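You operate a simulated robot arm through the tools that you are given. There is no shell and no other tool.

Carry out the task below with a simulated two-armed robot. There is one attempt and no reset: what you move stays moved.

Task
Pick up the white filter with one hand, pass it to the other hand and put it on the top of the low stand. Set down upright: white filter.
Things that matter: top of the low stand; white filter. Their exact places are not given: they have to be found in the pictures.

The check looks at the end state, three seconds after you hand in, the way a careful person would. Anything else that was tipped, shoved, dropped, spilled or broken makes it a failure.

Robot
Two 7-joint arms with two-finger parallel grippers on one trunk, on a base that moves. Base frame: it is fixed to the floor where the robot stands at the start and does not move with it; the origin is under the middle of the robot, x ahead of it, y to its left, z up; the surface under the hand at the start is at about z = 0.8. Lengths are in m, angles in rad, forces in N, time in s.
The left shoulder is at the start at [0.05, 0.168, 1.032], the right one opposite. With the tool pointing down near the work surface each hand reaches from about 0.2 to 0.66 m from the robot's upright axis, wherever it stands, measured 20 degrees to its own side. Places, roughly: top of the low stand [0.3, -1.9, 0.5]. Payload 1.57 kg a hand.
Tool frame (each hand has its own): the origin (TCP) lies between the finger pads and is the grasp point; the fingertips stand 0.03 m ahead of it; z points along the fingers, y is the line along which they close. The gripper opens to 0.08 m. The fingers are 0.017 m wide and 0.012 m thick; the gripper's body (0.04 by 0.082 m) begins 0.08 m behind the TCP.
Orientation is that of the tool frame in the base frame, as a unit quaternion [w, x, y, z]. With the fingers straight down and closing along the base's y, the tool's x points along the base's -x, its y along +y and its z along -z.

Tools
- The arms move only by the tool send_rows. It takes "left_motion", "right_motion" or both (then of equal length, played together; a hand with none holds still); each is a list that holds one entry, the list of rows, each a list of 7 numbers: the turn, a rotation vector about the tool's x, y, z in units of 6 degrees (1.0 is 6 degrees), then the shift along the tool's x, y, z in units of 25 mm (1.0 is 25 mm), then the opening, from 0 (shut) to 1 (fully open). In form: [[[wx, wy, wz, dx, dy, dz, claw], ...]]. A call has 1 to 20 rows; each row shifts and turns the commanded pose from where the row before left it, along the tool's axes as they then stand. A call with a number of a shift or a turn outside -1 to 1 is refused whole. Each row takes 0.2 s and may step no farther than 0.05 m and 0.15 rad from the row before; otherwise, or with a gripper value out of range, the whole call is refused. A pose out of reach is approached as far as the arm can. The call stops where the force on the tool passes 40 N (or 10 N more than at its start, if that is more) or the arm is blocked; 0.2 s more then pass. Each finger travels about 0.045 m/s and halts on what it meets, pressing with about 35 N; the grip force reading is that of the motor and also rises with nothing between the fingers. The clock runs only during rows and for 0.2 s after the last one: add rows that do not move to give the fingers time. It gives the time, the measured TCP pose, the force on the tool (base axes), the opening and the grip force at its end, in the units of the frame above (readings bear some noise), with the torque about the TCP (base axes, N m) and any sound that the robot's microphone picked up.
- Cameras (640 x 400 px; columns grow to the right, rows downward): "scene" is now at [0.1299, 0.0141, 1.2628]; the picture's right is [0.14, -0.99, 0.00], its down [-0.39, -0.06, -0.92] and it looks along [0.91, 0.13, -0.40] (base axes); focal length 264 px, centre (320, 200). "left" rides on the left gripper at [0.072, 0.007, -0.122] in its tool frame; the picture's right is [-0.09, 1.00, 0.00], its down [-0.84, -0.08, -0.54] and it looks along [-0.54, -0.05, 0.84] (tool axes); focal length 238 px, centre (320, 200). "right" rides on the right gripper at [0.072, -0.007, -0.122] in its tool frame; the picture's right is [0.09, 1.00, 0.00], its down [-0.84, 0.08, -0.54] and it looks along [-0.54, 0.05, 0.84] (tool axes); focal length 238 px, centre (320, 200).
- capture(camera): a new picture of that camera. No time passes.
- slide_trunk(by): slides the trunk up (or, below 0, down) by that many m; the arms and the scene camera ride with it, the base frame stays. It gives what a move gives, with no picture.
- steer(legs): drives the robot by 1 to 6 legs, each [ahead, left, turn to the left] in m, m and rad, along the robot's own axes; the way and the turn of a leg run together, so that a leg with both is an arc; at most 1.5 m and 3.142 rad a leg. The arms and the cameras ride along, it lands a little off, and it stops where it bumps. It gives what a move gives.
- turn_head(pan, tilt): turns the head with the scene camera to pan (to the left, within 1.396 rad either way) and tilt (down, from -0.506 to 1.204), counted from straight ahead of the robot. It gives what a move gives.
- locate(camera, pixels): for up to 12 pixels [column, row] of the newest picture of that camera ("zoom" is the newest enlarged one), the place [x, y, z] in the base frame of the surface seen there, good to about 0.002 m. No time passes.
- zoom(camera, box): a new picture of the part [left, top, right, bottom] of that camera's present view, enlarged. No time passes.
- job_done(): hands the job in; it is judged then, once.

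Unless the task says otherwise, let go and move clear before handing in.

The tools are called after "Request:" by a JSON object that holds its "fn" and its "kwargs". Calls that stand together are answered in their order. send_rows: Moves the arms, as the interface text tells. Its arguments: {"type":"object","properties":{"left_motion":{"type":"array"},"right_motion":{"type":"array"}},"required":[]} The other tools are called the same way: slide_trunk (by) moves the trunk up or down; steer (legs) drives the base; turn_head (pan, tilt) turns the head that bears the scene camera; capture (camera) takes a picture; locate (camera, pixels) gives the place of the surface under pixels of a picture; zoom (camera, box) takes an enlarged picture of a part of a camera's view; job_done () hands the job in.

At the start:

```text
t: 0.0
left_ee_pos: [0.4551, 0.218, 1.0334]
left_tool_rot: [0.0, -0.001, 1.0, -0.001]
left_force: [0.6, -0.5, 0.0]
left_moment: [0.02, 0.01, -0.01]
left_opening: 0.0801
left_grasp_force: 0.0
right_ee_pos: [0.3907, -0.1262, 1.1054]
right_tool_rot: [0.0, -0.001, 1.0, 0.0]
right_force: [-1.3, 0.3, 0.7]
right_moment: [-0.01, 0.0, -0.04]
right_opening: 0.0797
right_grasp_force: 0.0
trunk travel left (down, up): [-0.2, 0.243]
robot x, y, heading: [0.0016, -0.0004, 0.005]
head pan, tilt (commanded): [0.143, 0.407]
```

scene: 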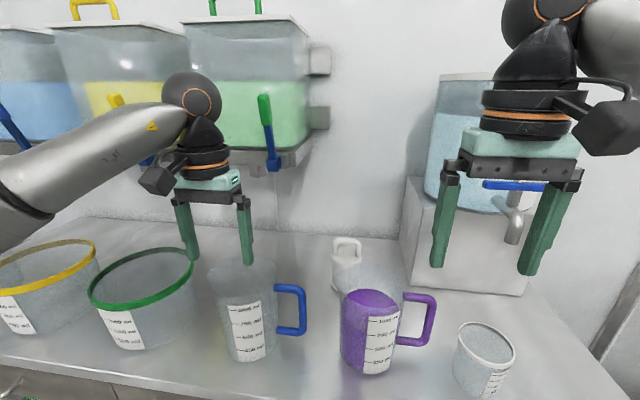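
right: 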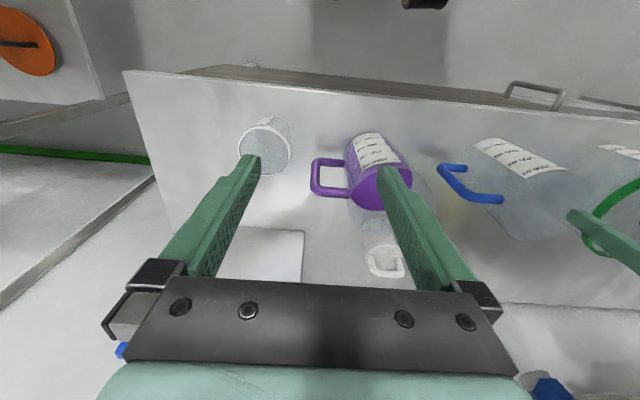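
left: 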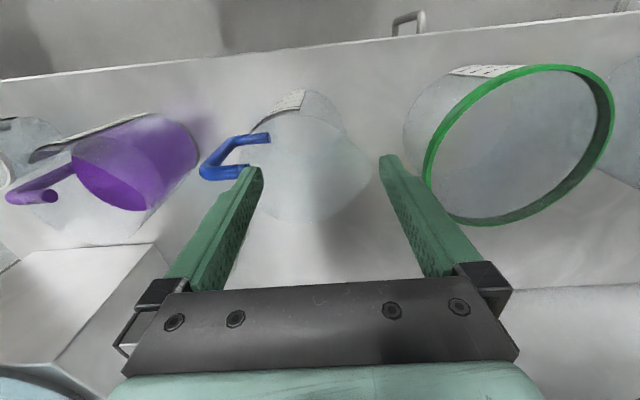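

The scene picture shows a white object with a loop at about (346,262) and a small white-rimmed cup at (485,358); I need to tell which one is the white filter. I'll zoom in on both and locate some pixels.

Request:
{"fn": "zoom", "kwargs": {"camera": "scene", "box": [300, 220, 400, 300]}}

Request:
{"fn": "zoom", "kwargs": {"camera": "scene", "box": [430, 300, 550, 400]}}

Request:
{"fn": "locate", "kwargs": {"camera": "scene", "pixels": [[346, 262], [346, 241], [346, 285], [485, 340], [485, 380], [460, 340], [512, 352], [372, 300], [420, 310], [250, 280], [295, 300], [400, 380]]}}

```text
5.00 times, centred on (350, 260) of scene
```

zoom: 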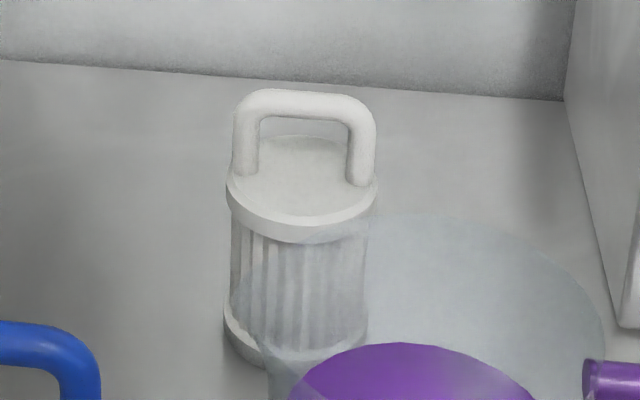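

```text
4.00 times, centred on (490, 350) of scene
```

zoom: 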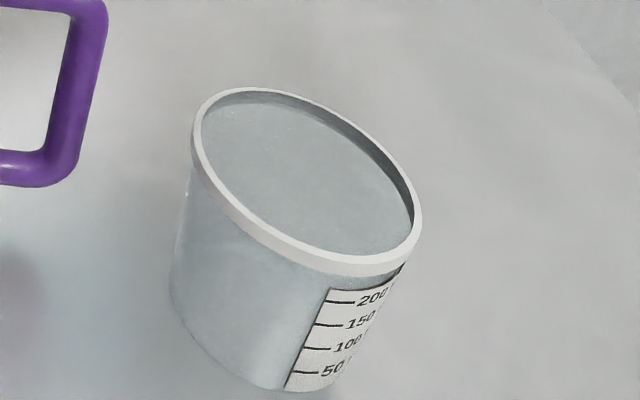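

```text
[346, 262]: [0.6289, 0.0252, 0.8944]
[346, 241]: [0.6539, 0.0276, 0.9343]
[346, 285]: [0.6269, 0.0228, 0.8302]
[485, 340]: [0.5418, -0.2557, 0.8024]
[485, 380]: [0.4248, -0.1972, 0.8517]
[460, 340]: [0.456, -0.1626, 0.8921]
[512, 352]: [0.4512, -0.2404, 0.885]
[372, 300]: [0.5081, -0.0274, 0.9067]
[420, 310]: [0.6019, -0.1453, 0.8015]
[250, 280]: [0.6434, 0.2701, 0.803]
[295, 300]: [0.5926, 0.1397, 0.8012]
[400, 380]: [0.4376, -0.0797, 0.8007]
```

The white filter is the ribbed cylinder with a loop on its cap at (346,262), standing behind the purple-filled jug. I'll find its exact geometry from a zoom, then look for the stand to the right.

Request:
{"fn": "zoom", "kwargs": {"camera": "scene", "box": [310, 225, 390, 275]}}

```text
8.00 times, centred on (350, 250) of scene
```

zoom: 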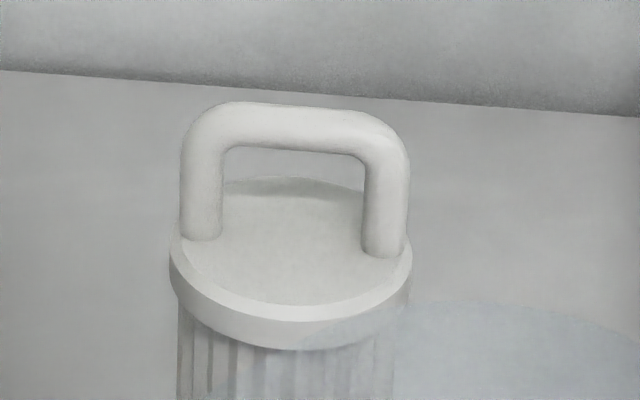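

Request:
{"fn": "locate", "kwargs": {"camera": "zoom", "pixels": [[200, 225], [388, 240], [290, 120], [200, 130], [395, 140], [290, 265], [290, 330], [177, 265], [405, 275], [280, 185], [240, 380], [290, 108]]}}

Request:
{"fn": "turn_head", "kwargs": {"pan": -1.396, "tilt": 0.6}}

```text
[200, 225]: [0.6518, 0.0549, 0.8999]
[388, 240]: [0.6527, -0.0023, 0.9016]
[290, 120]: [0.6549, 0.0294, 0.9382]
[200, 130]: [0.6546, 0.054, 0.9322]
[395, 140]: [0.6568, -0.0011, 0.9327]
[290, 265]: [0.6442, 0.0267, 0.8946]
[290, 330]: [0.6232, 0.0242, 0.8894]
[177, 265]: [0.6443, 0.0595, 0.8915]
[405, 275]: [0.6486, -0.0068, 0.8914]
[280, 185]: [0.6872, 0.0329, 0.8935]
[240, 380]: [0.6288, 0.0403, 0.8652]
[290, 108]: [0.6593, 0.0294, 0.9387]
```

```text
t: 1.6
left_ee_pos: [0.454, 0.2183, 1.0341]
left_tool_rot: [0.001, -0.001, 1.0, 0.0]
left_force: [0.0, -0.5, 0.1]
left_moment: [0.0, 0.03, 0.0]
left_opening: 0.0799
left_grasp_force: 0.0
right_ee_pos: [0.3906, -0.1266, 1.1055]
right_tool_rot: [0.0, 0.0, 1.0, 0.0]
right_force: [-0.1, -0.3, 0.2]
right_moment: [-0.04, -0.01, -0.01]
right_opening: 0.0801
right_grasp_force: 0.1
trunk travel left (down, up): [-0.2, 0.243]
robot x, y, heading: [0.0027, -0.0027, 0.003]
head pan, tilt (commanded): [-1.396, 0.6]
```

Request:
{"fn": "capture", "kwargs": {"camera": "scene"}}

```text
taken
```

scene: 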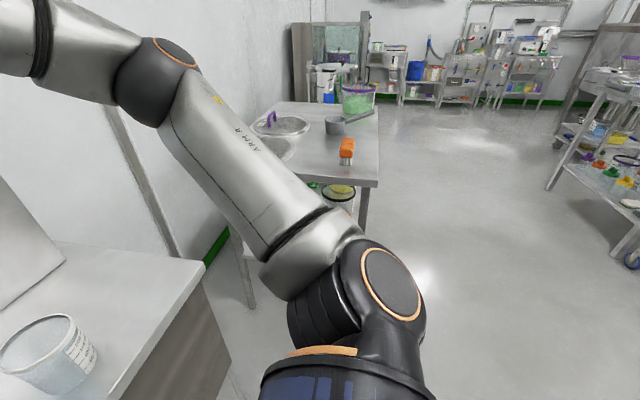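

The view to the right shows a metal table at (320,150) with things on it, partly hidden by the right arm. I'll locate points to identify which one is the low stand at about [0.3, -1.9, 0.5].

Request:
{"fn": "locate", "kwargs": {"camera": "scene", "pixels": [[320, 120], [375, 180], [300, 170], [285, 130], [347, 150], [340, 195], [312, 185], [245, 285], [210, 270], [440, 220], [360, 220], [240, 235]]}}

Request:
{"fn": "zoom", "kwargs": {"camera": "scene", "box": [220, 60, 420, 230]}}

```text
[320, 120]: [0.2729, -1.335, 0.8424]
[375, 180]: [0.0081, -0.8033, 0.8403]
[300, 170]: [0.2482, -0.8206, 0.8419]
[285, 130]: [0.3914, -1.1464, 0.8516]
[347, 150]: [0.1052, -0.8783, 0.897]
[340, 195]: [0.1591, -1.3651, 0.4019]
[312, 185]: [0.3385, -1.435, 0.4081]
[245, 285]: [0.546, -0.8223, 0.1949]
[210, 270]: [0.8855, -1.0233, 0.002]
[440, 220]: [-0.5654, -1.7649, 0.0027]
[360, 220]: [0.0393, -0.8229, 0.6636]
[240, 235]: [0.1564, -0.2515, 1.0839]
```

```text
2.35 times, centred on (320, 145) of scene
```

zoom: 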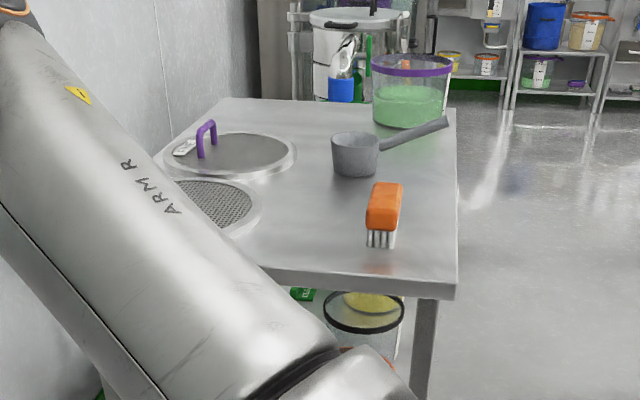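

A table at z≈0.84 spans y -0.8 to about -1.6; the low stand should be just past it. I'll zoom in past the table's far end around (340,80).

Request:
{"fn": "zoom", "kwargs": {"camera": "scene", "box": [270, 0, 430, 110]}}

Request:
{"fn": "locate", "kwargs": {"camera": "scene", "pixels": [[330, 75], [330, 95], [362, 88], [358, 108], [320, 102], [378, 102], [340, 55], [390, 60], [300, 60], [385, 100], [395, 100], [380, 110]]}}

```text
3.64 times, centred on (350, 55) of scene
```

zoom: 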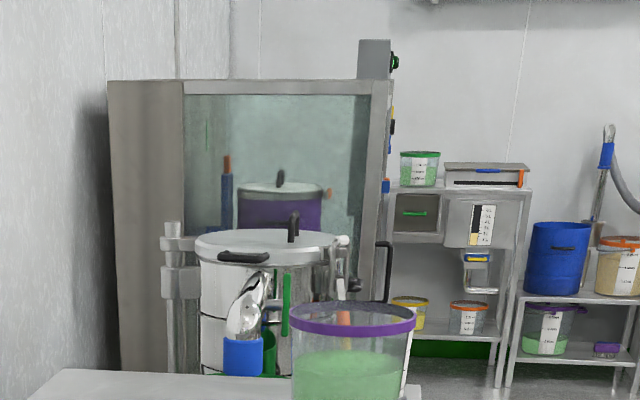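

```text
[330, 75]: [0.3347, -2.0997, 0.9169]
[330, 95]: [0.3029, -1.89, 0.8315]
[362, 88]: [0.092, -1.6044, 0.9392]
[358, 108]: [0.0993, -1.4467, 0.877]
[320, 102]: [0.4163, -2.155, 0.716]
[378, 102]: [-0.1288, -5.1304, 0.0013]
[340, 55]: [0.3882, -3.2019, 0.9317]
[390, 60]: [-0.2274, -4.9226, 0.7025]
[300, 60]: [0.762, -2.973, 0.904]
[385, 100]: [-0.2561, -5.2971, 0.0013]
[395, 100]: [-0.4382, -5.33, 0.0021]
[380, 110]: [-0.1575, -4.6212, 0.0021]
```

The stand's area is hidden behind the table, and there is a tall pot near (0.33,-2.1). Before picking anything up I'll check the free floor and shelves to the rear right, then survey the stand from closer.

Request:
{"fn": "locate", "kwargs": {"camera": "scene", "pixels": [[555, 185], [605, 95], [620, 245], [600, 180], [640, 255], [500, 300], [480, 250], [560, 380], [390, 102], [635, 330], [630, 262], [550, 100]]}}

Request:
{"fn": "turn_head", "kwargs": {"pan": -1.396, "tilt": 1.0}}

Request:
{"fn": "capture", "kwargs": {"camera": "scene"}}

```text
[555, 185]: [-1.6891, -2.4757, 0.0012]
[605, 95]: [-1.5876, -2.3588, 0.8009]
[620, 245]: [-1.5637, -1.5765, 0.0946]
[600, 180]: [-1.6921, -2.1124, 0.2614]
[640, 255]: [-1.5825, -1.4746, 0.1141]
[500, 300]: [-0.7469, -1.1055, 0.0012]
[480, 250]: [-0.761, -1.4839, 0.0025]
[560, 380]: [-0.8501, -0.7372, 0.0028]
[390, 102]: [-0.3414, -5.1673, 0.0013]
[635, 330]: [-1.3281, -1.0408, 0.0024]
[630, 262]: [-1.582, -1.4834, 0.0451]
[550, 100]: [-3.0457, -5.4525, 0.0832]
```

```text
t: 2.5
left_ee_pos: [0.4537, 0.2189, 1.0324]
left_tool_rot: [-0.001, -0.001, 1.0, 0.0]
left_force: [-0.8, -0.3, 0.9]
left_moment: [0.0, 0.01, 0.01]
left_opening: 0.08
left_grasp_force: 0.2
right_ee_pos: [0.3907, -0.1255, 1.1046]
right_tool_rot: [0.0, 0.0, 1.0, 0.0]
right_force: [0.1, 0.0, -0.3]
right_moment: [0.01, -0.03, 0.01]
right_opening: 0.0798
right_grasp_force: 0.0
trunk travel left (down, up): [-0.2, 0.243]
robot x, y, heading: [0.0017, 0.0032, -0.002]
head pan, tilt (commanded): [-1.396, 1.0]
```

```text
taken
```

scene: 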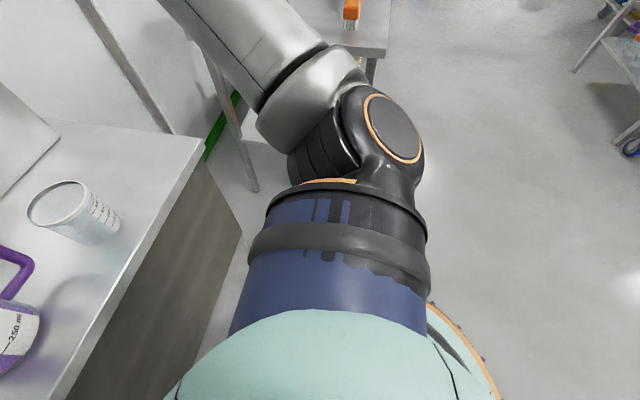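

The floor corridor between the table (x>0) and the rear shelf (x<-1.56) is free. I'll back off and drive right to survey the stand, hands empty.

Request:
{"fn": "steer", "kwargs": {"legs": [[-0.6, 0, 0], [0, -1.0, 0], [0, -0.9, 0]]}}

Request:
{"fn": "turn_head", "kwargs": {"pan": 0.0, "tilt": 0.6}}

Request:
{"fn": "capture", "kwargs": {"camera": "scene"}}

```text
t: 22.5
left_ee_pos: [-0.1516, -1.6946, 1.0333]
left_tool_rot: [0.0, 0.008, 1.0, 0.0]
left_force: [0.8, 0.9, -0.1]
left_moment: [0.0, -0.01, -0.04]
left_opening: 0.08
left_grasp_force: 0.0
right_ee_pos: [-0.2197, -2.038, 1.1056]
right_tool_rot: [0.0, 0.009, 1.0, 0.0]
right_force: [0.7, 0.5, -0.1]
right_moment: [0.02, -0.01, 0.0]
right_opening: 0.0802
right_grasp_force: 0.0
trunk travel left (down, up): [-0.2, 0.243]
robot x, y, heading: [-0.6081, -1.9049, -0.018]
head pan, tilt (commanded): [-1.396, 1.0]
```

```text
t: 24.0
left_ee_pos: [-0.1507, -1.6948, 1.0335]
left_tool_rot: [0.0, 0.008, 1.0, 0.001]
left_force: [-0.5, 0.4, -1.2]
left_moment: [-0.01, -0.02, -0.02]
left_opening: 0.08
left_grasp_force: 0.1
right_ee_pos: [-0.2188, -2.038, 1.1057]
right_tool_rot: [0.0, 0.009, 1.0, 0.0]
right_force: [0.2, 1.6, -0.2]
right_moment: [0.0, -0.01, -0.06]
right_opening: 0.08
right_grasp_force: 0.1
trunk travel left (down, up): [-0.2, 0.243]
robot x, y, heading: [-0.6093, -1.9047, -0.018]
head pan, tilt (commanded): [0.0, 0.6]
```

```text
taken
```

scene: 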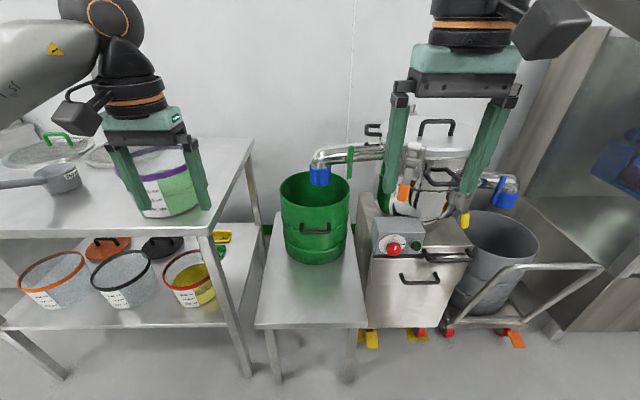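

The low stand is the bench at (312,290) with a green bucket on its rear half, with free top in front of it. I'll measure it and its surroundings.

Request:
{"fn": "locate", "kwargs": {"camera": "scene", "pixels": [[260, 325], [363, 323], [312, 324], [275, 250], [355, 255], [312, 260], [312, 290], [290, 240], [345, 240], [320, 178], [370, 310], [240, 300]]}}

Request:
{"fn": "zoom", "kwargs": {"camera": "scene", "box": [220, 160, 400, 340]}}

```text
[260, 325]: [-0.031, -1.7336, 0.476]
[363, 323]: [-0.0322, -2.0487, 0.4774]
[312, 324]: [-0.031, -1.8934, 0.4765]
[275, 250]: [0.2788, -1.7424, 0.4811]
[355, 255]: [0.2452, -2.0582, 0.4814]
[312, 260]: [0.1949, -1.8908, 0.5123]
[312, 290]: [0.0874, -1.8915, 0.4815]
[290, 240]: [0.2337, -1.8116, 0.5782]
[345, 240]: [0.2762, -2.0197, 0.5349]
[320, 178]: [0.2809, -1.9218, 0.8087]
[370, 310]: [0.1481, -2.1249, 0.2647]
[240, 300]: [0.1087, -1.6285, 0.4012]
```

```text
2.22 times, centred on (310, 250) of scene
```

zoom: 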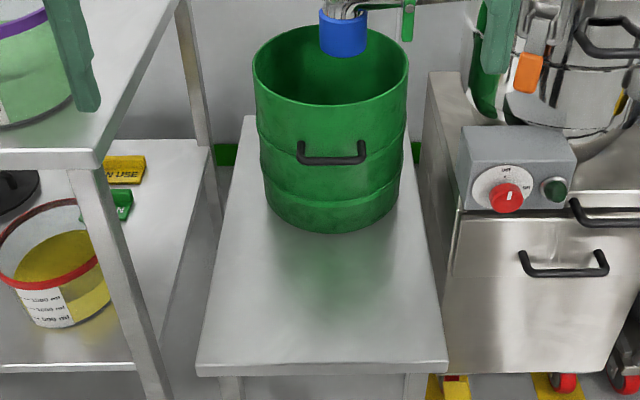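

The stand top is at z≈0.4815, x from -0.03 to beyond the bucket, y from -2.05 to -1.735, and the bucket's front is at x≈0.19, so about (0.06,-1.89) is a good spot. Now I'll return to the counter to get the filter, stopping a bit short to look around.

Request:
{"fn": "steer", "kwargs": {"legs": [[0, 0, 0.018], [0, 1.0, 0], [0, 0.9, 0], [0.45, 0, 0]]}}

Request:
{"fn": "turn_head", "kwargs": {"pan": 0.0, "tilt": 0.35}}

Request:
{"fn": "capture", "kwargs": {"camera": "scene"}}

```text
t: 43.4
left_ee_pos: [0.2981, 0.1741, 1.0334]
left_tool_rot: [0.0, 0.005, 1.0, 0.0]
left_force: [0.5, 0.5, -0.2]
left_moment: [-0.02, 0.04, -0.02]
left_opening: 0.08
left_grasp_force: 0.1
right_ee_pos: [0.2303, -0.1684, 1.1049]
right_tool_rot: [0.0, 0.006, 1.0, 0.0]
right_force: [0.3, -0.7, 0.1]
right_moment: [0.03, 0.0, -0.04]
right_opening: 0.08
right_grasp_force: 0.2
trunk travel left (down, up): [-0.2, 0.243]
robot x, y, heading: [-0.1588, -0.0385, -0.011]
head pan, tilt (commanded): [0.0, 0.6]
```

```text
t: 44.2
left_ee_pos: [0.2966, 0.1753, 1.0331]
left_tool_rot: [0.0, 0.005, 1.0, 0.0]
left_force: [0.0, -0.2, -0.4]
left_moment: [-0.04, -0.01, -0.01]
left_opening: 0.08
left_grasp_force: 0.1
right_ee_pos: [0.2306, -0.1692, 1.1062]
right_tool_rot: [0.0, 0.006, 1.0, 0.0]
right_force: [-0.2, -0.3, -0.9]
right_moment: [0.05, 0.04, 0.03]
right_opening: 0.0802
right_grasp_force: 0.2
trunk travel left (down, up): [-0.2, 0.243]
robot x, y, heading: [-0.1591, -0.0366, -0.018]
head pan, tilt (commanded): [0.0, 0.351]
```

```text
taken
```

scene: 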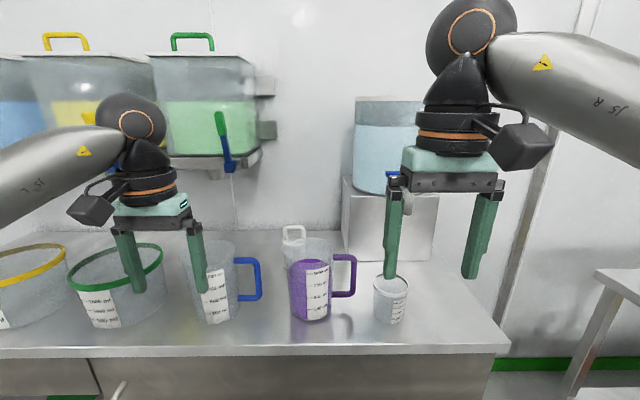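

Request:
{"fn": "locate", "kwargs": {"camera": "scene", "pixels": [[222, 130], [230, 165], [255, 152], [200, 75], [265, 85], [300, 210], [349, 200], [385, 110], [368, 225], [320, 245], [320, 345], [240, 262]]}}

Request:
{"fn": "zoom", "kwargs": {"camera": "scene", "box": [180, 90, 440, 340]}}

```text
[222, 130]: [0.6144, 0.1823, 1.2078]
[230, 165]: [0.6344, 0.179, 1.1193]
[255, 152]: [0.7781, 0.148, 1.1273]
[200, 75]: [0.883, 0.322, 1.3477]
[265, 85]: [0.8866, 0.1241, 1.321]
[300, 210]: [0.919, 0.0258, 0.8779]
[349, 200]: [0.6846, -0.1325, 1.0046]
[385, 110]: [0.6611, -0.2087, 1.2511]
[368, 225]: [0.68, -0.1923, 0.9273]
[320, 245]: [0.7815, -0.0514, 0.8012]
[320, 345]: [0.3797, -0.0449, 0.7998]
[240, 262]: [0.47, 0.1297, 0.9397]
```

```text
1.60 times, centred on (310, 215) of scene
```

zoom: 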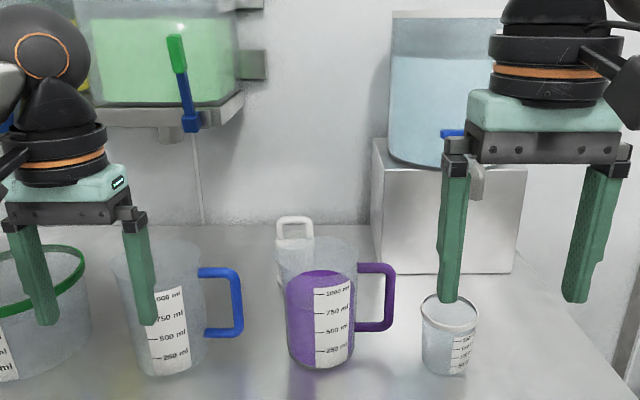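

The green tank's tap lever is at (0.62,0.18,1.1-1.2) and the dispenser box starts at x≈0.685, y<-0.13, so the gap around the filter suits the right hand coming down from above. I'll look down to see how close the base may come to the counter front (x≈0.38).

Request:
{"fn": "turn_head", "kwargs": {"pan": 0.0, "tilt": 1.2}}

Request:
{"fn": "capture", "kwargs": {"camera": "scene"}}

```text
t: 45.4
left_ee_pos: [0.2978, 0.1747, 1.0336]
left_tool_rot: [0.0, 0.005, 1.0, 0.0]
left_force: [1.1, -0.1, -0.3]
left_moment: [0.03, 0.03, 0.0]
left_opening: 0.0798
left_grasp_force: 0.1
right_ee_pos: [0.2299, -0.1689, 1.1051]
right_tool_rot: [0.001, 0.006, 1.0, 0.0]
right_force: [0.0, 0.6, 0.3]
right_moment: [-0.01, -0.03, 0.0]
right_opening: 0.08
right_grasp_force: 0.1
trunk travel left (down, up): [-0.2, 0.243]
robot x, y, heading: [-0.1589, -0.0381, -0.015]
head pan, tilt (commanded): [0.0, 1.201]
```

```text
taken
```

scene: 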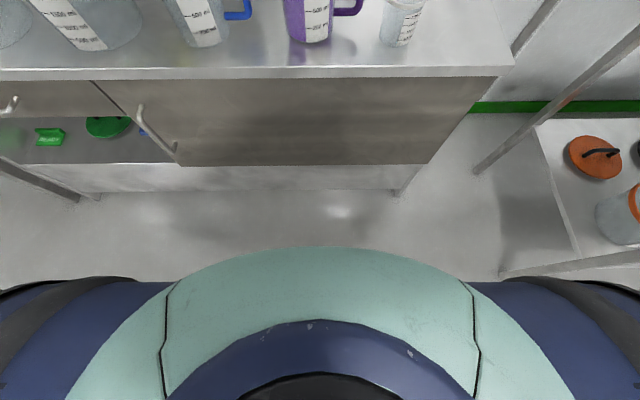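

Request:
{"fn": "locate", "kwargs": {"camera": "scene", "pixels": [[320, 120], [320, 75], [300, 180], [300, 240], [155, 135], [130, 260], [400, 190], [320, 260], [10, 105]]}}

```text
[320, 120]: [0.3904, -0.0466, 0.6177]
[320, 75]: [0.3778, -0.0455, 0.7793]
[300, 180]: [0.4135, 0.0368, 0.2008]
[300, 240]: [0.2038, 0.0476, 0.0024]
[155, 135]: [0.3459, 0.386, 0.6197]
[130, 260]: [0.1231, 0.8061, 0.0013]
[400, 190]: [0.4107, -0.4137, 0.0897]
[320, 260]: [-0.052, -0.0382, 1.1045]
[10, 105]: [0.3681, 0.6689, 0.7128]
```

The cabinet front is at x≈0.39 with a door handle at (0.346,0.386,0.62). I'll raise the trunk for clearance and reach, then turn left about 0.5 rad and move in so the right shoulder comes nearer the filter.

Request:
{"fn": "slide_trunk", "kwargs": {"by": 0.13}}

Request:
{"fn": "steer", "kwargs": {"legs": [[0, 0, 0.515], [0.22, 0.03, 0]]}}

Request:
{"fn": "turn_head", "kwargs": {"pan": -0.5, "tilt": 0.6}}

Request:
{"fn": "capture", "kwargs": {"camera": "scene"}}

```text
t: 47.0
left_ee_pos: [0.2977, 0.1747, 1.1637]
left_tool_rot: [0.0, 0.005, 1.0, 0.0]
left_force: [0.4, -0.3, 0.3]
left_moment: [0.01, 0.01, 0.01]
left_opening: 0.0799
left_grasp_force: 0.0
right_ee_pos: [0.2295, -0.1687, 1.2347]
right_tool_rot: [0.0, 0.006, 1.0, 0.0]
right_force: [-0.5, -0.4, -0.2]
right_moment: [-0.04, -0.01, 0.03]
right_opening: 0.08
right_grasp_force: 0.0
trunk travel left (down, up): [-0.33, 0.113]
robot x, y, heading: [-0.157, -0.0355, -0.006]
head pan, tilt (commanded): [0.0, 1.201]
```

```text
t: 50.1
left_ee_pos: [0.3026, 0.5099, 1.1646]
left_tool_rot: [0.0, -0.256, 0.967, -0.001]
left_force: [0.4, 0.8, -0.6]
left_moment: [0.0, 0.01, 0.03]
left_opening: 0.0801
left_grasp_force: 0.1
right_ee_pos: [0.4184, 0.1784, 1.2355]
right_tool_rot: [0.0, -0.255, 0.967, 0.001]
right_force: [0.2, 0.6, 0.8]
right_moment: [0.0, 0.01, 0.02]
right_opening: 0.08
right_grasp_force: 0.1
trunk travel left (down, up): [-0.33, 0.113]
robot x, y, heading: [0.0178, 0.096, 0.516]
head pan, tilt (commanded): [0.0, 1.201]
```

```text
t: 51.1
left_ee_pos: [0.3032, 0.5105, 1.1633]
left_tool_rot: [0.0, -0.256, 0.967, 0.001]
left_force: [-0.8, -0.1, 0.8]
left_moment: [0.01, 0.04, 0.02]
left_opening: 0.08
left_grasp_force: 0.0
right_ee_pos: [0.4174, 0.1796, 1.2359]
right_tool_rot: [0.0, -0.255, 0.967, 0.0]
right_force: [0.7, 0.6, 0.4]
right_moment: [0.01, -0.03, 0.01]
right_opening: 0.08
right_grasp_force: 0.0
trunk travel left (down, up): [-0.33, 0.113]
robot x, y, heading: [0.0135, 0.0977, 0.515]
head pan, tilt (commanded): [-0.499, 0.6]
```

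```text
taken
```

scene: 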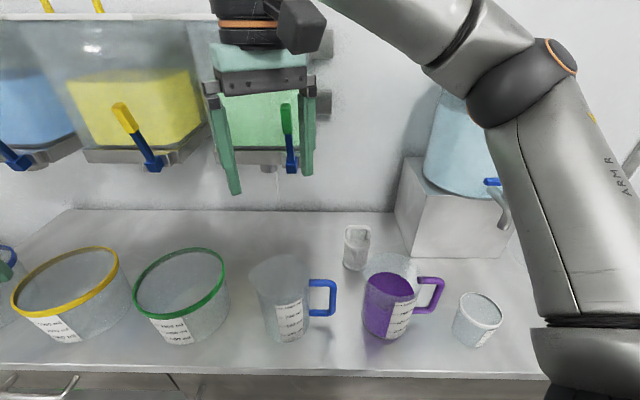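

The new view shows the filter clear at (357,247) behind the purple jug. I'll refine its position with a zoom, and rotate the right hand about 61° so its fingers close along base x (across the loop bar).

Request:
{"fn": "zoom", "kwargs": {"camera": "scene", "box": [325, 215, 445, 290]}}

Request:
{"fn": "send_rows", "kwargs": {"right_motion": [[[0, 0, -1, 0, 0, 0, 1], [0, 0, -1, 0, 0, 0, 1], [0, 0, -1, 0, 0, 0, 1], [0, 0, -1, 0, 0, 0, 1], [0, 0, -1, 0, 0, 0, 1], [0, 0, -1, 0, 0, 0, 1], [0, 0, -1, 0, 0, 0, 1], [0, 0, -1, 0, 0, 0, 1], [0, 0, -1, 0, 0, 0, 1], [0, 0, -1, 0, 0, 0, 1], [0, 0, -0.3, 0, 0, 0, 1], [0, 0, 0, 0, 0, 0, 1]]]}}

```text
5.33 times, centred on (385, 252) of scene
```

zoom: 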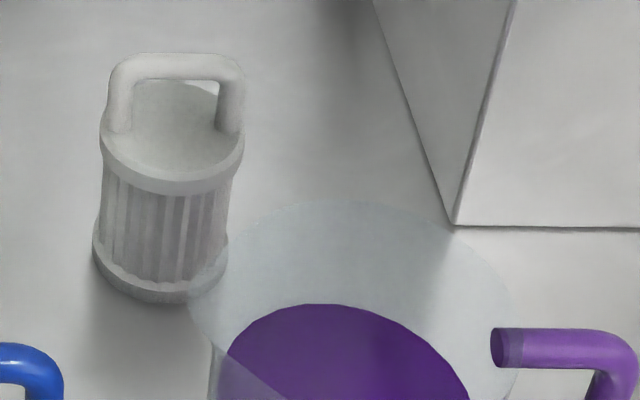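

```text
t: 53.7
left_ee_pos: [0.3022, 0.5098, 1.1631]
left_tool_rot: [0.0, -0.256, 0.967, 0.001]
left_force: [0.0, 0.8, 0.1]
left_moment: [-0.02, -0.02, 0.0]
left_opening: 0.0799
left_grasp_force: 0.0
right_ee_pos: [0.4078, 0.1781, 1.229]
right_tool_rot: [-0.001, 0.715, -0.699, 0.001]
right_force: [1.1, 0.3, -0.6]
right_moment: [0.02, -0.01, 0.02]
right_opening: 0.08
right_grasp_force: 0.1
right hand out of reach, approached as far as the arm can: row 10, 11
trunk travel left (down, up): [-0.33, 0.113]
robot x, y, heading: [0.0146, 0.0963, 0.512]
head pan, tilt (commanded): [-0.499, 0.6]
```

The hand now points down with its closing axis along base x (rot ≈[0,0.715,-0.699,0]). I'll get the filter's loop coordinates from this zoom before moving over it.

Request:
{"fn": "locate", "kwargs": {"camera": "zoom", "pixels": [[175, 62], [120, 70], [232, 75], [118, 125], [230, 125], [172, 185], [172, 140], [103, 140], [243, 150], [170, 88], [165, 285], [160, 230]]}}

Request:
{"fn": "locate", "kwargs": {"camera": "scene", "pixels": [[390, 256], [430, 280], [405, 310], [373, 262], [290, 110], [292, 165], [315, 100], [495, 205], [490, 182], [323, 290], [280, 255], [420, 200]]}}

```text
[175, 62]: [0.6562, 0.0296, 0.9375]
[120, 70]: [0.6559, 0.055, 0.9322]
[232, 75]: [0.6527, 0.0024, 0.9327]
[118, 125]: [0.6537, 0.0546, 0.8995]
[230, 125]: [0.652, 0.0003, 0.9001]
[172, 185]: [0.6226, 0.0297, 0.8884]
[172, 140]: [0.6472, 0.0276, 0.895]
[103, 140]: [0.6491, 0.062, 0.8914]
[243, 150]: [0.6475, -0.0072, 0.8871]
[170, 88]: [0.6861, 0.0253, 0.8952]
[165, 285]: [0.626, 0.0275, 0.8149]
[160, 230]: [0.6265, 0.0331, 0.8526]
```

```text
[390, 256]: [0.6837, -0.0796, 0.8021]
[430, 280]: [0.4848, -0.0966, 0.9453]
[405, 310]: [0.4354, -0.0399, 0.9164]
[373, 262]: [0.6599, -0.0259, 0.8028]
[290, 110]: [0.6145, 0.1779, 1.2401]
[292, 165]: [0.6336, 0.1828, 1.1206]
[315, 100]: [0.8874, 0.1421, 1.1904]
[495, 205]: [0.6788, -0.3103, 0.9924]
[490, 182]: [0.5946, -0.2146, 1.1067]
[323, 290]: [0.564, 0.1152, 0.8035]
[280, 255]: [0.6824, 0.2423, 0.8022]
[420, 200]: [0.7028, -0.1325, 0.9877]
```

The filter's centre is at about (0.657,0.0265), loop bar top z≈0.939, cap top z≈0.895. I'll shift the right hand to the filter's y while lowering to z≈1.11, still in front of it.

Request:
{"fn": "send_rows", "kwargs": {"right_motion": [[[0, 0, 0, 1, 0, 0.8, 1], [0, 0, 0, 1, 0, 0.8, 1], [0, 0, 0, 1, 0, 0.8, 1], [0, 0, 0, 1, 0, 0.8, 1], [0, 0, 0, 1, 0, 0.8, 1], [0, 0, 0, 1, 0, 0.8, 1], [0, 0, 0, 0, 0, 0, 1]]]}}

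Request:
{"fn": "capture", "kwargs": {"camera": "scene"}}

```text
t: 55.3
left_ee_pos: [0.3022, 0.5111, 1.1636]
left_tool_rot: [0.001, -0.255, 0.967, 0.0]
left_force: [0.7, 0.3, 1.3]
left_moment: [-0.02, -0.03, 0.01]
left_opening: 0.0802
left_grasp_force: 0.1
right_ee_pos: [0.4082, 0.029, 1.1094]
right_tool_rot: [-0.001, 0.714, -0.7, 0.0]
right_force: [-0.7, 1.0, -0.5]
right_moment: [0.0, -0.02, -0.02]
right_opening: 0.0802
right_grasp_force: 0.1
trunk travel left (down, up): [-0.33, 0.113]
robot x, y, heading: [0.0165, 0.0925, 0.515]
head pan, tilt (commanded): [-0.499, 0.6]
```

```text
taken
```

scene: 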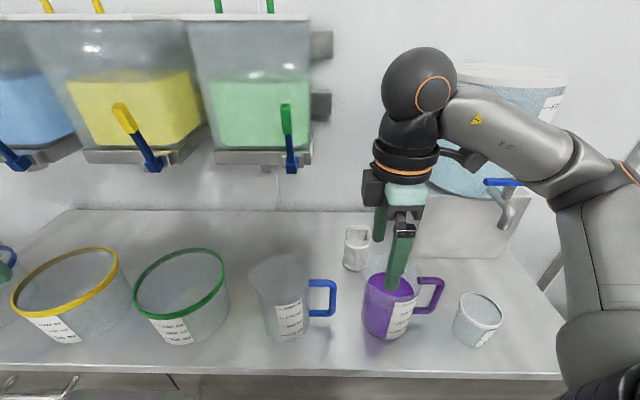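

The hand is over the counter at (0.408,0.029,1.109) with clear space ahead. I'll check where the elbow and forearm lie relative to the dispenser's blue lever at (490,182) before moving forward.

Request:
{"fn": "locate", "kwargs": {"camera": "scene", "pixels": [[490, 130], [540, 150], [590, 180], [630, 170], [600, 250], [575, 350], [425, 90], [450, 155], [495, 182], [515, 205], [510, 185]]}}

```text
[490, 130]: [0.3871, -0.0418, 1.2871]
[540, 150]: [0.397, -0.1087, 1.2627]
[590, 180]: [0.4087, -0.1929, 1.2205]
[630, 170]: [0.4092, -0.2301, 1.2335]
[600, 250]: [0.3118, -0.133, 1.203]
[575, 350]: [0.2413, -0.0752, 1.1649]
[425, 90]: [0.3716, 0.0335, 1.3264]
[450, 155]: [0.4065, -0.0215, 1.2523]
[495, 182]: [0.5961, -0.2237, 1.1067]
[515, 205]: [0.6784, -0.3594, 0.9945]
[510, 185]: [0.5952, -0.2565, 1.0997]
```

The elbow is at about (0.42,-0.23,1.22), so the forearm will stay about 0.1 m clear of the blue lever at (0.595,-0.22). I'll move the hand forward over the filter at z≈1.11.

Request:
{"fn": "send_rows", "kwargs": {"right_motion": [[[0, 0, 0, 0.03, -1, 0, 1], [0, 0, 0, 0.03, -1, 0, 1], [0, 0, 0, 0.03, -1, 0, 1], [0, 0, 0, 0.03, -1, 0, 1], [0, 0, 0, 0.03, -1, 0, 1], [0, 0, 0, 0.03, -1, 0, 1], [0, 0, 0, 0.03, -1, 0, 1], [0, 0, 0, 0.03, -1, 0, 1], [0, 0, 0, 0.03, -1, 0, 1], [0, 0, 0, 0.03, -0.94, 0, 1], [0, 0, 0, 0, 0, 0, 1]]]}}

Request:
{"fn": "capture", "kwargs": {"camera": "scene"}}

Request:
{"fn": "capture", "kwargs": {"camera": "right"}}

```text
t: 57.7
left_ee_pos: [0.3037, 0.5098, 1.1637]
left_tool_rot: [0.0, -0.255, 0.967, 0.0]
left_force: [0.2, 0.0, 0.3]
left_moment: [0.02, -0.01, -0.01]
left_opening: 0.0802
left_grasp_force: 0.0
right_ee_pos: [0.4378, 0.1007, 1.0937]
right_tool_rot: [-0.001, 0.715, -0.7, 0.001]
right_force: [0.6, -0.1, 0.4]
right_moment: [0.0, -0.01, 0.02]
right_opening: 0.0801
right_grasp_force: 0.0
right hand out of reach, approached as far as the arm can: row 1, 2, 3, 4, 5, 6, 7, 8, 9, 10
trunk travel left (down, up): [-0.33, 0.113]
robot x, y, heading: [0.0171, 0.0972, 0.514]
head pan, tilt (commanded): [-0.499, 0.6]
```

```text
taken
```

scene: 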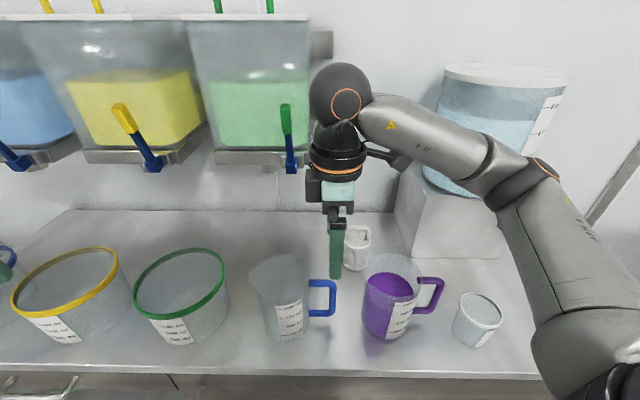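

```text
taken
```

right: 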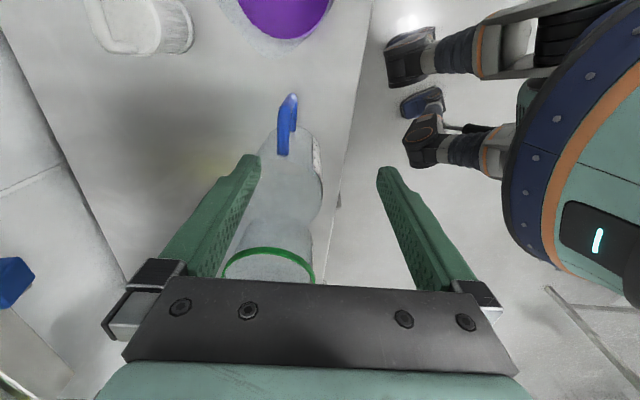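

The hand did not go forward: it was flagged out of reach and slid to (0.438,0.101), so this wrist yaw seems to hit a joint limit. The loop is 0.066 wide across its legs, so I can instead close along base y around both legs; I'll rotate the hand back (about +91°) so it closes along y and test the reach.

Request:
{"fn": "send_rows", "kwargs": {"right_motion": [[[0, 0, 1, 0, 0, -0.2, 1], [0, 0, 1, 0, 0, 0, 1], [0, 0, 1, 0, 0, 0, 1], [0, 0, 1, 0, 0, 0, 1], [0, 0, 1, 0, 0, 0, 1], [0, 0, 1, 0, 0, 0, 1], [0, 0, 1, 0, 0, 0, 1], [0, 0, 1, 0, 0, 0, 1], [0, 0, 1, 0, 0, 0, 1], [0, 0, 1, 0, 0, 0, 1], [0, 0, 1, 0, 0, 0, 1], [0, 0, 1, 0, 0, 0, 1], [0, 0, 1, 0, 0, 0, 1], [0, 0, 1, 0, 0, 0, 1], [0, 0, 1, 0, 0, 0, 1], [0, 0, 0, 0, 0, 0, 1]]]}}

Request:
{"fn": "capture", "kwargs": {"camera": "scene"}}

```text
t: 61.1
left_ee_pos: [0.3033, 0.5093, 1.1631]
left_tool_rot: [0.0, -0.255, 0.967, 0.0]
left_force: [-0.8, -0.6, 0.4]
left_moment: [0.0, 0.03, 0.01]
left_opening: 0.0798
left_grasp_force: 0.1
right_ee_pos: [0.4369, 0.0994, 1.0984]
right_tool_rot: [0.0, -0.011, 1.0, 0.0]
right_force: [0.1, -0.9, -1.1]
right_moment: [0.0, 0.01, -0.03]
right_opening: 0.0798
right_grasp_force: 0.0
trunk travel left (down, up): [-0.33, 0.113]
robot x, y, heading: [0.0124, 0.0965, 0.515]
head pan, tilt (commanded): [-0.499, 0.6]
```

```text
taken
```

scene: 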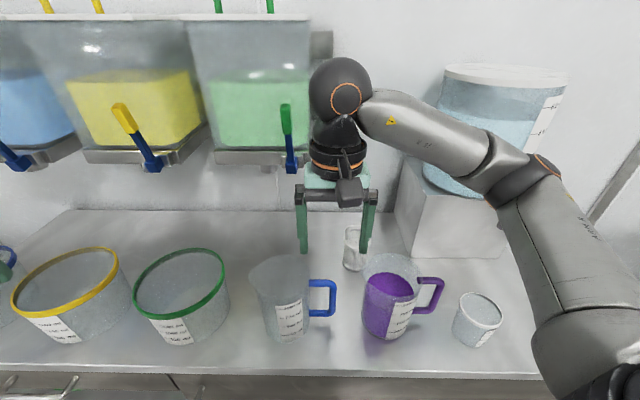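

The hand now closes along base y at (0.437,0.099,1.098). I'll move it forward over the filter at this height and see whether it reaches.

Request:
{"fn": "send_rows", "kwargs": {"right_motion": [[[0, 0, 0, -0.97, -0.35, 0, 1], [0, 0, 0, -0.97, -0.35, 0, 1], [0, 0, 0, -0.97, -0.35, 0, 1], [0, 0, 0, -0.97, -0.35, 0, 1], [0, 0, 0, -0.97, -0.35, 0, 1], [0, 0, 0, 0, 0, 0, 1]]]}}

Request:
{"fn": "capture", "kwargs": {"camera": "scene"}}

```text
t: 62.5
left_ee_pos: [0.3021, 0.5105, 1.163]
left_tool_rot: [0.001, -0.256, 0.967, 0.0]
left_force: [-0.1, 1.1, -0.9]
left_moment: [0.02, -0.02, -0.03]
left_opening: 0.0801
left_grasp_force: 0.0
right_ee_pos: [0.5613, 0.0597, 1.0968]
right_tool_rot: [0.0, -0.011, 1.0, 0.0]
right_force: [0.2, -0.4, 0.0]
right_moment: [0.0, 0.06, 0.0]
right_opening: 0.0801
right_grasp_force: 0.1
trunk travel left (down, up): [-0.33, 0.113]
robot x, y, heading: [0.0158, 0.0947, 0.515]
head pan, tilt (commanded): [-0.499, 0.6]
```

```text
taken
```

scene: 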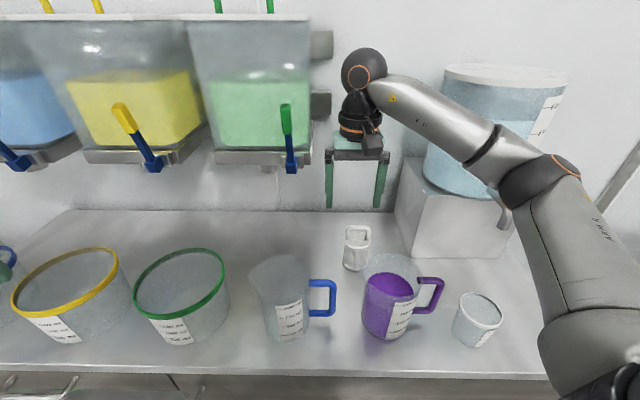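

It follows well now, at (0.561,0.060,1.097). I'll continue to be over the filter at (0.657,0.0265) and view it from the hand camera.

Request:
{"fn": "send_rows", "kwargs": {"right_motion": [[[0, 0, 0, -0.95, -0.35, 0, 1], [0, 0, 0, -0.95, -0.35, 0, 1], [0, 0, 0, -0.95, -0.35, 0, 1], [0, 0, 0, -0.95, -0.35, 0, 1], [0, 0, 0, 0, 0, 0, 1]]]}}

Request:
{"fn": "capture", "kwargs": {"camera": "scene"}}

Request:
{"fn": "capture", "kwargs": {"camera": "right"}}

```text
t: 63.7
left_ee_pos: [0.303, 0.5096, 1.1641]
left_tool_rot: [0.0, -0.255, 0.967, 0.0]
left_force: [0.3, 0.3, 0.4]
left_moment: [-0.01, -0.03, -0.02]
left_opening: 0.0801
left_grasp_force: 0.1
right_ee_pos: [0.6559, 0.0275, 1.0985]
right_tool_rot: [0.0, -0.012, 1.0, 0.0]
right_force: [-0.3, -1.2, -1.6]
right_moment: [0.02, 0.04, 0.03]
right_opening: 0.08
right_grasp_force: 0.1
trunk travel left (down, up): [-0.33, 0.113]
robot x, y, heading: [0.0158, 0.0956, 0.516]
head pan, tilt (commanded): [-0.499, 0.6]
```

```text
taken
```

scene: 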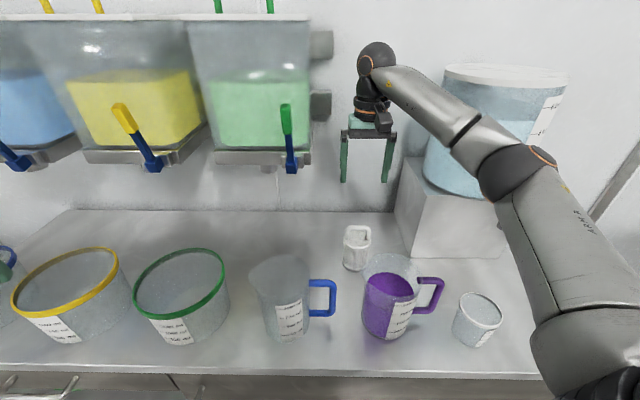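

```text
taken
```

right: 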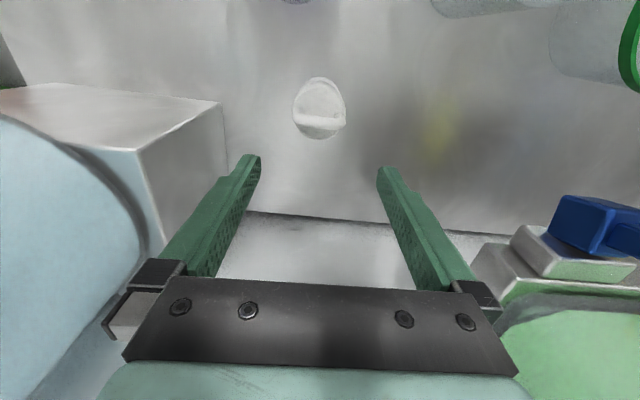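

The hand is centred above the filter: loop bar at (320,118) in the hand camera lies midway between the fingertips (253 and 388). I'll descend to z≈1.0 first and check the alignment again.

Request:
{"fn": "send_rows", "kwargs": {"right_motion": [[[0, 0, 0, -0.03, 0, 0.8, 1], [0, 0, 0, 0, 0, 0.8, 1], [0, 0, 0, 0, 0, 0.8, 1], [0, 0, 0, 0, 0, 0.8, 1], [0, 0, 0, 0, 0, 0.7, 1], [0, 0, 0, 0, 0, 0, 1]]]}}

Request:
{"fn": "capture", "kwargs": {"camera": "right"}}

Request:
{"fn": "zoom", "kwargs": {"camera": "scene", "box": [300, 170, 440, 290]}}

```text
t: 65.1
left_ee_pos: [0.3029, 0.5084, 1.164]
left_tool_rot: [0.0, -0.256, 0.967, -0.001]
left_force: [1.0, -0.4, -0.5]
left_moment: [-0.01, 0.0, 0.03]
left_opening: 0.0802
left_grasp_force: 0.1
right_ee_pos: [0.657, 0.0271, 1.0023]
right_tool_rot: [0.0, -0.011, 1.0, 0.0]
right_force: [-0.8, 0.3, -0.2]
right_moment: [0.0, -0.05, 0.0]
right_opening: 0.08
right_grasp_force: 0.1
trunk travel left (down, up): [-0.33, 0.113]
robot x, y, heading: [0.0156, 0.0962, 0.512]
head pan, tilt (commanded): [-0.499, 0.6]
```

```text
taken
```

right: 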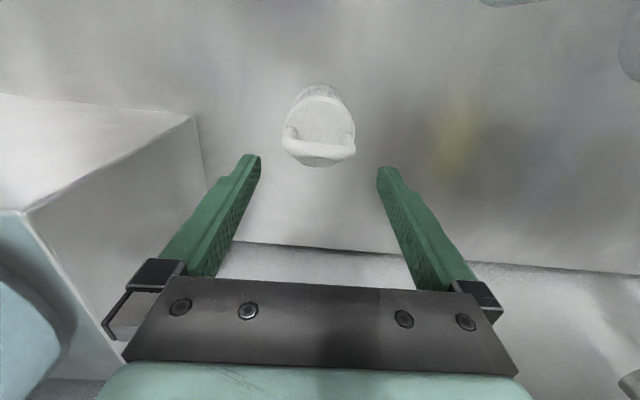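

```text
3.33 times, centred on (370, 230) of scene
```

zoom: 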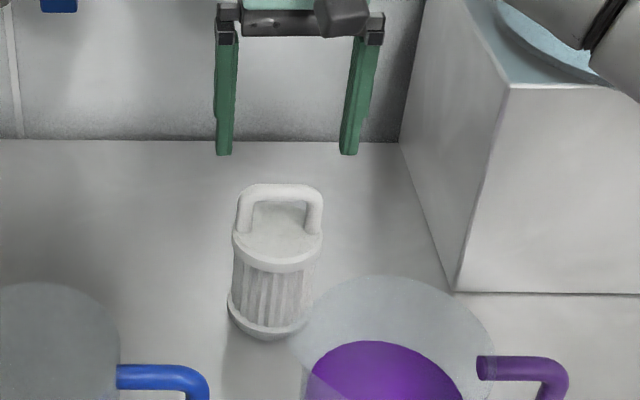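

The bar spans (282,145)–(357,152) in the hand view, centred between the fingertips. I'll double check its place from this camera, then descend to z≈0.931.

Request:
{"fn": "locate", "kwargs": {"camera": "right", "pixels": [[320, 149], [295, 140], [346, 143], [320, 125], [320, 100], [286, 130], [354, 130]]}}

```text
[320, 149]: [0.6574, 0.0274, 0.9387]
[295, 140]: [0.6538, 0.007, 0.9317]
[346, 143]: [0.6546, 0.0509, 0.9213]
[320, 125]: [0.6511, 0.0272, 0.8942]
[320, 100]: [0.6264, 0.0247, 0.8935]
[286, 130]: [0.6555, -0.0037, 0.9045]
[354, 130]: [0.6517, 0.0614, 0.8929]
```

Bar centre confirmed at (0.657,0.0274,0.9387). I'll descend the last 71 mm in small steps.

Request:
{"fn": "send_rows", "kwargs": {"right_motion": [[[0, 0, 0, 0, 0, 0.5, 1], [0, 0, 0, 0, 0, 0.5, 1], [0, 0, 0, 0, 0, 0.5, 1], [0, 0, 0, 0, 0, 0.5, 1], [0, 0, 0, 0, 0, 0.5, 1], [0, 0, 0, 0, 0, 0.35, 1], [0, 0, 0, 0, 0, 0, 1]]]}}

Request:
{"fn": "capture", "kwargs": {"camera": "right"}}

Request:
{"fn": "zoom", "kwargs": {"camera": "scene", "box": [300, 180, 420, 280]}}

```text
t: 66.7
left_ee_pos: [0.3027, 0.5107, 1.1633]
left_tool_rot: [-0.001, -0.256, 0.967, 0.0]
left_force: [-0.3, 0.5, 0.6]
left_moment: [0.0, 0.02, 0.0]
left_opening: 0.0799
left_grasp_force: 0.1
right_ee_pos: [0.6576, 0.0276, 0.9308]
right_tool_rot: [0.0, -0.011, 1.0, 0.0]
right_force: [0.0, 0.4, 0.6]
right_moment: [-0.02, 0.0, 0.0]
right_opening: 0.0799
right_grasp_force: 0.1
trunk travel left (down, up): [-0.33, 0.113]
robot x, y, heading: [0.0137, 0.0938, 0.51]
head pan, tilt (commanded): [-0.499, 0.6]
```

```text
taken
```

right: 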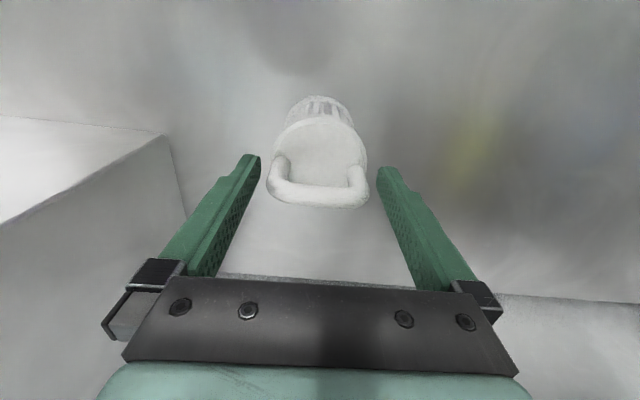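

```text
4.00 times, centred on (360, 230) of scene
```

zoom: 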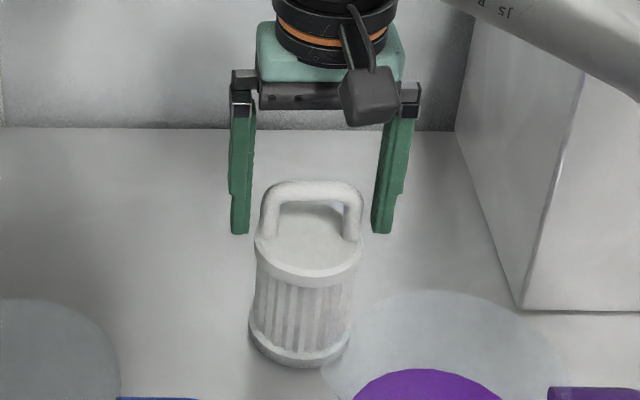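

The fingers straddle the loop just above the cap, well centred. I'll close the right gripper on the loop legs.

Request:
{"fn": "send_rows", "kwargs": {"right_motion": [[[0, 0, 0, 0, 0, 0, 0.7], [0, 0, 0, 0, 0, 0, 0.4], [0, 0, 0, 0, 0, 0, 0], [0, 0, 0, 0, 0, 0, 0], [0, 0, 0, 0, 0, 0, 0]]]}}

Request:
{"fn": "capture", "kwargs": {"camera": "right"}}

Request:
{"fn": "zoom", "kwargs": {"camera": "scene", "box": [300, 180, 420, 280]}}

```text
t: 67.9
left_ee_pos: [0.3028, 0.5098, 1.1625]
left_tool_rot: [0.0, -0.256, 0.967, 0.0]
left_force: [-0.1, 0.9, -0.3]
left_moment: [0.04, 0.01, -0.02]
left_opening: 0.0799
left_grasp_force: 0.1
right_ee_pos: [0.6561, 0.0264, 0.9315]
right_tool_rot: [0.0, -0.01, 1.0, 0.0]
right_force: [-0.6, 0.2, -0.3]
right_moment: [0.02, -0.03, 0.03]
right_opening: 0.0653
right_grasp_force: 35.2
trunk travel left (down, up): [-0.33, 0.113]
robot x, y, heading: [0.0158, 0.0989, 0.513]
head pan, tilt (commanded): [-0.499, 0.6]
```

```text
taken
```

right: 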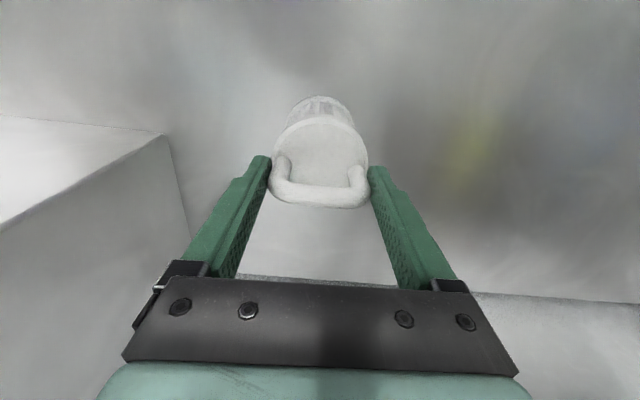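

```text
4.00 times, centred on (360, 230) of scene
```

zoom: 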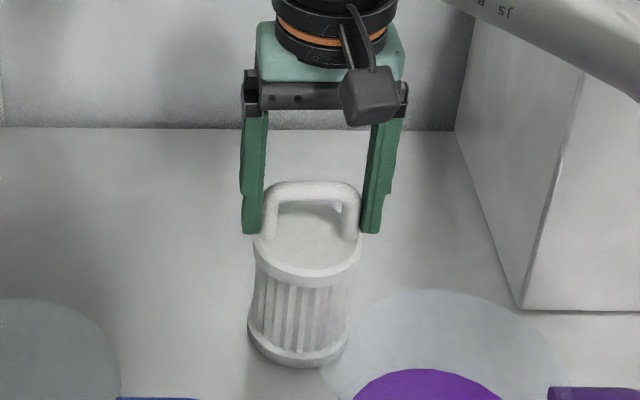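

The gripper halted at 0.0653 with 35 N, so it's on the loop legs. I'll lift 25 mm slowly and check that the filter comes along upright.

Request:
{"fn": "send_rows", "kwargs": {"right_motion": [[[0, 0, 0, 0, 0, -0.3, 0], [0, 0, 0, 0, 0, -0.3, 0], [0, 0, 0, 0, 0, -0.4, 0], [0, 0, 0, 0, 0, -0.4, 0], [0, 0, 0, 0, 0, 0, 0]]]}}

Request:
{"fn": "zoom", "kwargs": {"camera": "scene", "box": [300, 170, 420, 290]}}

```text
t: 69.1
left_ee_pos: [0.3028, 0.5108, 1.1631]
left_tool_rot: [0.0, -0.256, 0.967, 0.001]
left_force: [0.2, 0.3, 0.4]
left_moment: [0.03, -0.01, 0.04]
left_opening: 0.0798
left_grasp_force: 0.1
right_ee_pos: [0.6587, 0.0255, 0.9631]
right_tool_rot: [0.001, -0.012, 1.0, -0.001]
right_force: [0.9, -0.4, -2.2]
right_moment: [0.02, -0.01, -0.03]
right_opening: 0.0644
right_grasp_force: 34.7
trunk travel left (down, up): [-0.33, 0.113]
robot x, y, heading: [0.018, 0.0987, 0.515]
head pan, tilt (commanded): [-0.499, 0.6]
```

```text
3.33 times, centred on (360, 230) of scene
```

zoom: 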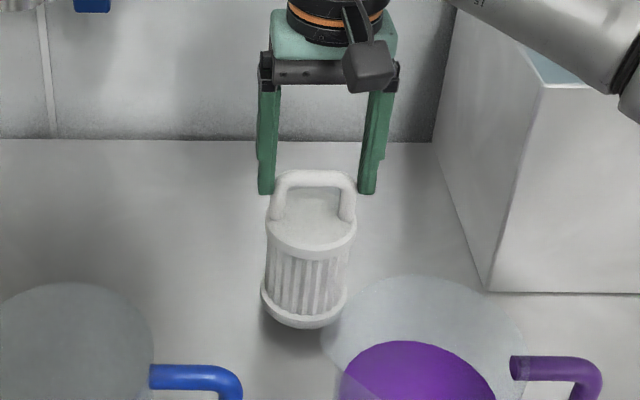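

The filter came up, but comparing rows, the fingertips (193 in zoom) now sit closer to the loop top (172) than before, so it may have slipped down in the grip. I'll measure the loop top and filter bottom now.

Request:
{"fn": "locate", "kwargs": {"camera": "zoom", "pixels": [[315, 177], [313, 205], [310, 240], [308, 322], [305, 295], [266, 190], [368, 190], [280, 180], [348, 185], [295, 323], [325, 320]]}}

Request:
{"fn": "capture", "kwargs": {"camera": "right"}}

```text
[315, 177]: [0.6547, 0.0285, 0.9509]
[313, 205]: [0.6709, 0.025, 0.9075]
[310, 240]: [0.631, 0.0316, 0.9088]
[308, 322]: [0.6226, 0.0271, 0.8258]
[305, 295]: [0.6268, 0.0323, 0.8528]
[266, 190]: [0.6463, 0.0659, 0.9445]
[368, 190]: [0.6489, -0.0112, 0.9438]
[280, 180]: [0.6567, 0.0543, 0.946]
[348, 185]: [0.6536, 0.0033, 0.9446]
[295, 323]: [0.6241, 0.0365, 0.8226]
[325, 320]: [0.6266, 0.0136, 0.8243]
```

```text
taken
```

right: 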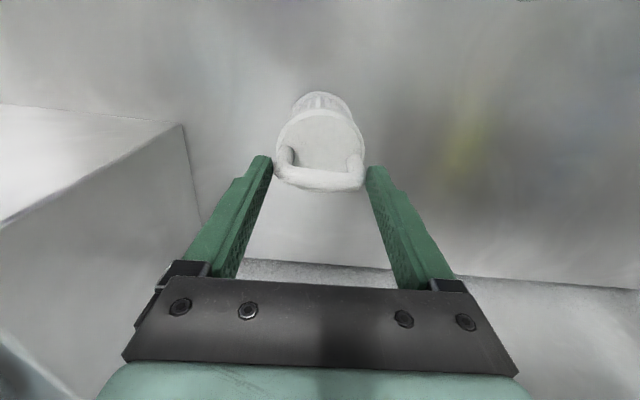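

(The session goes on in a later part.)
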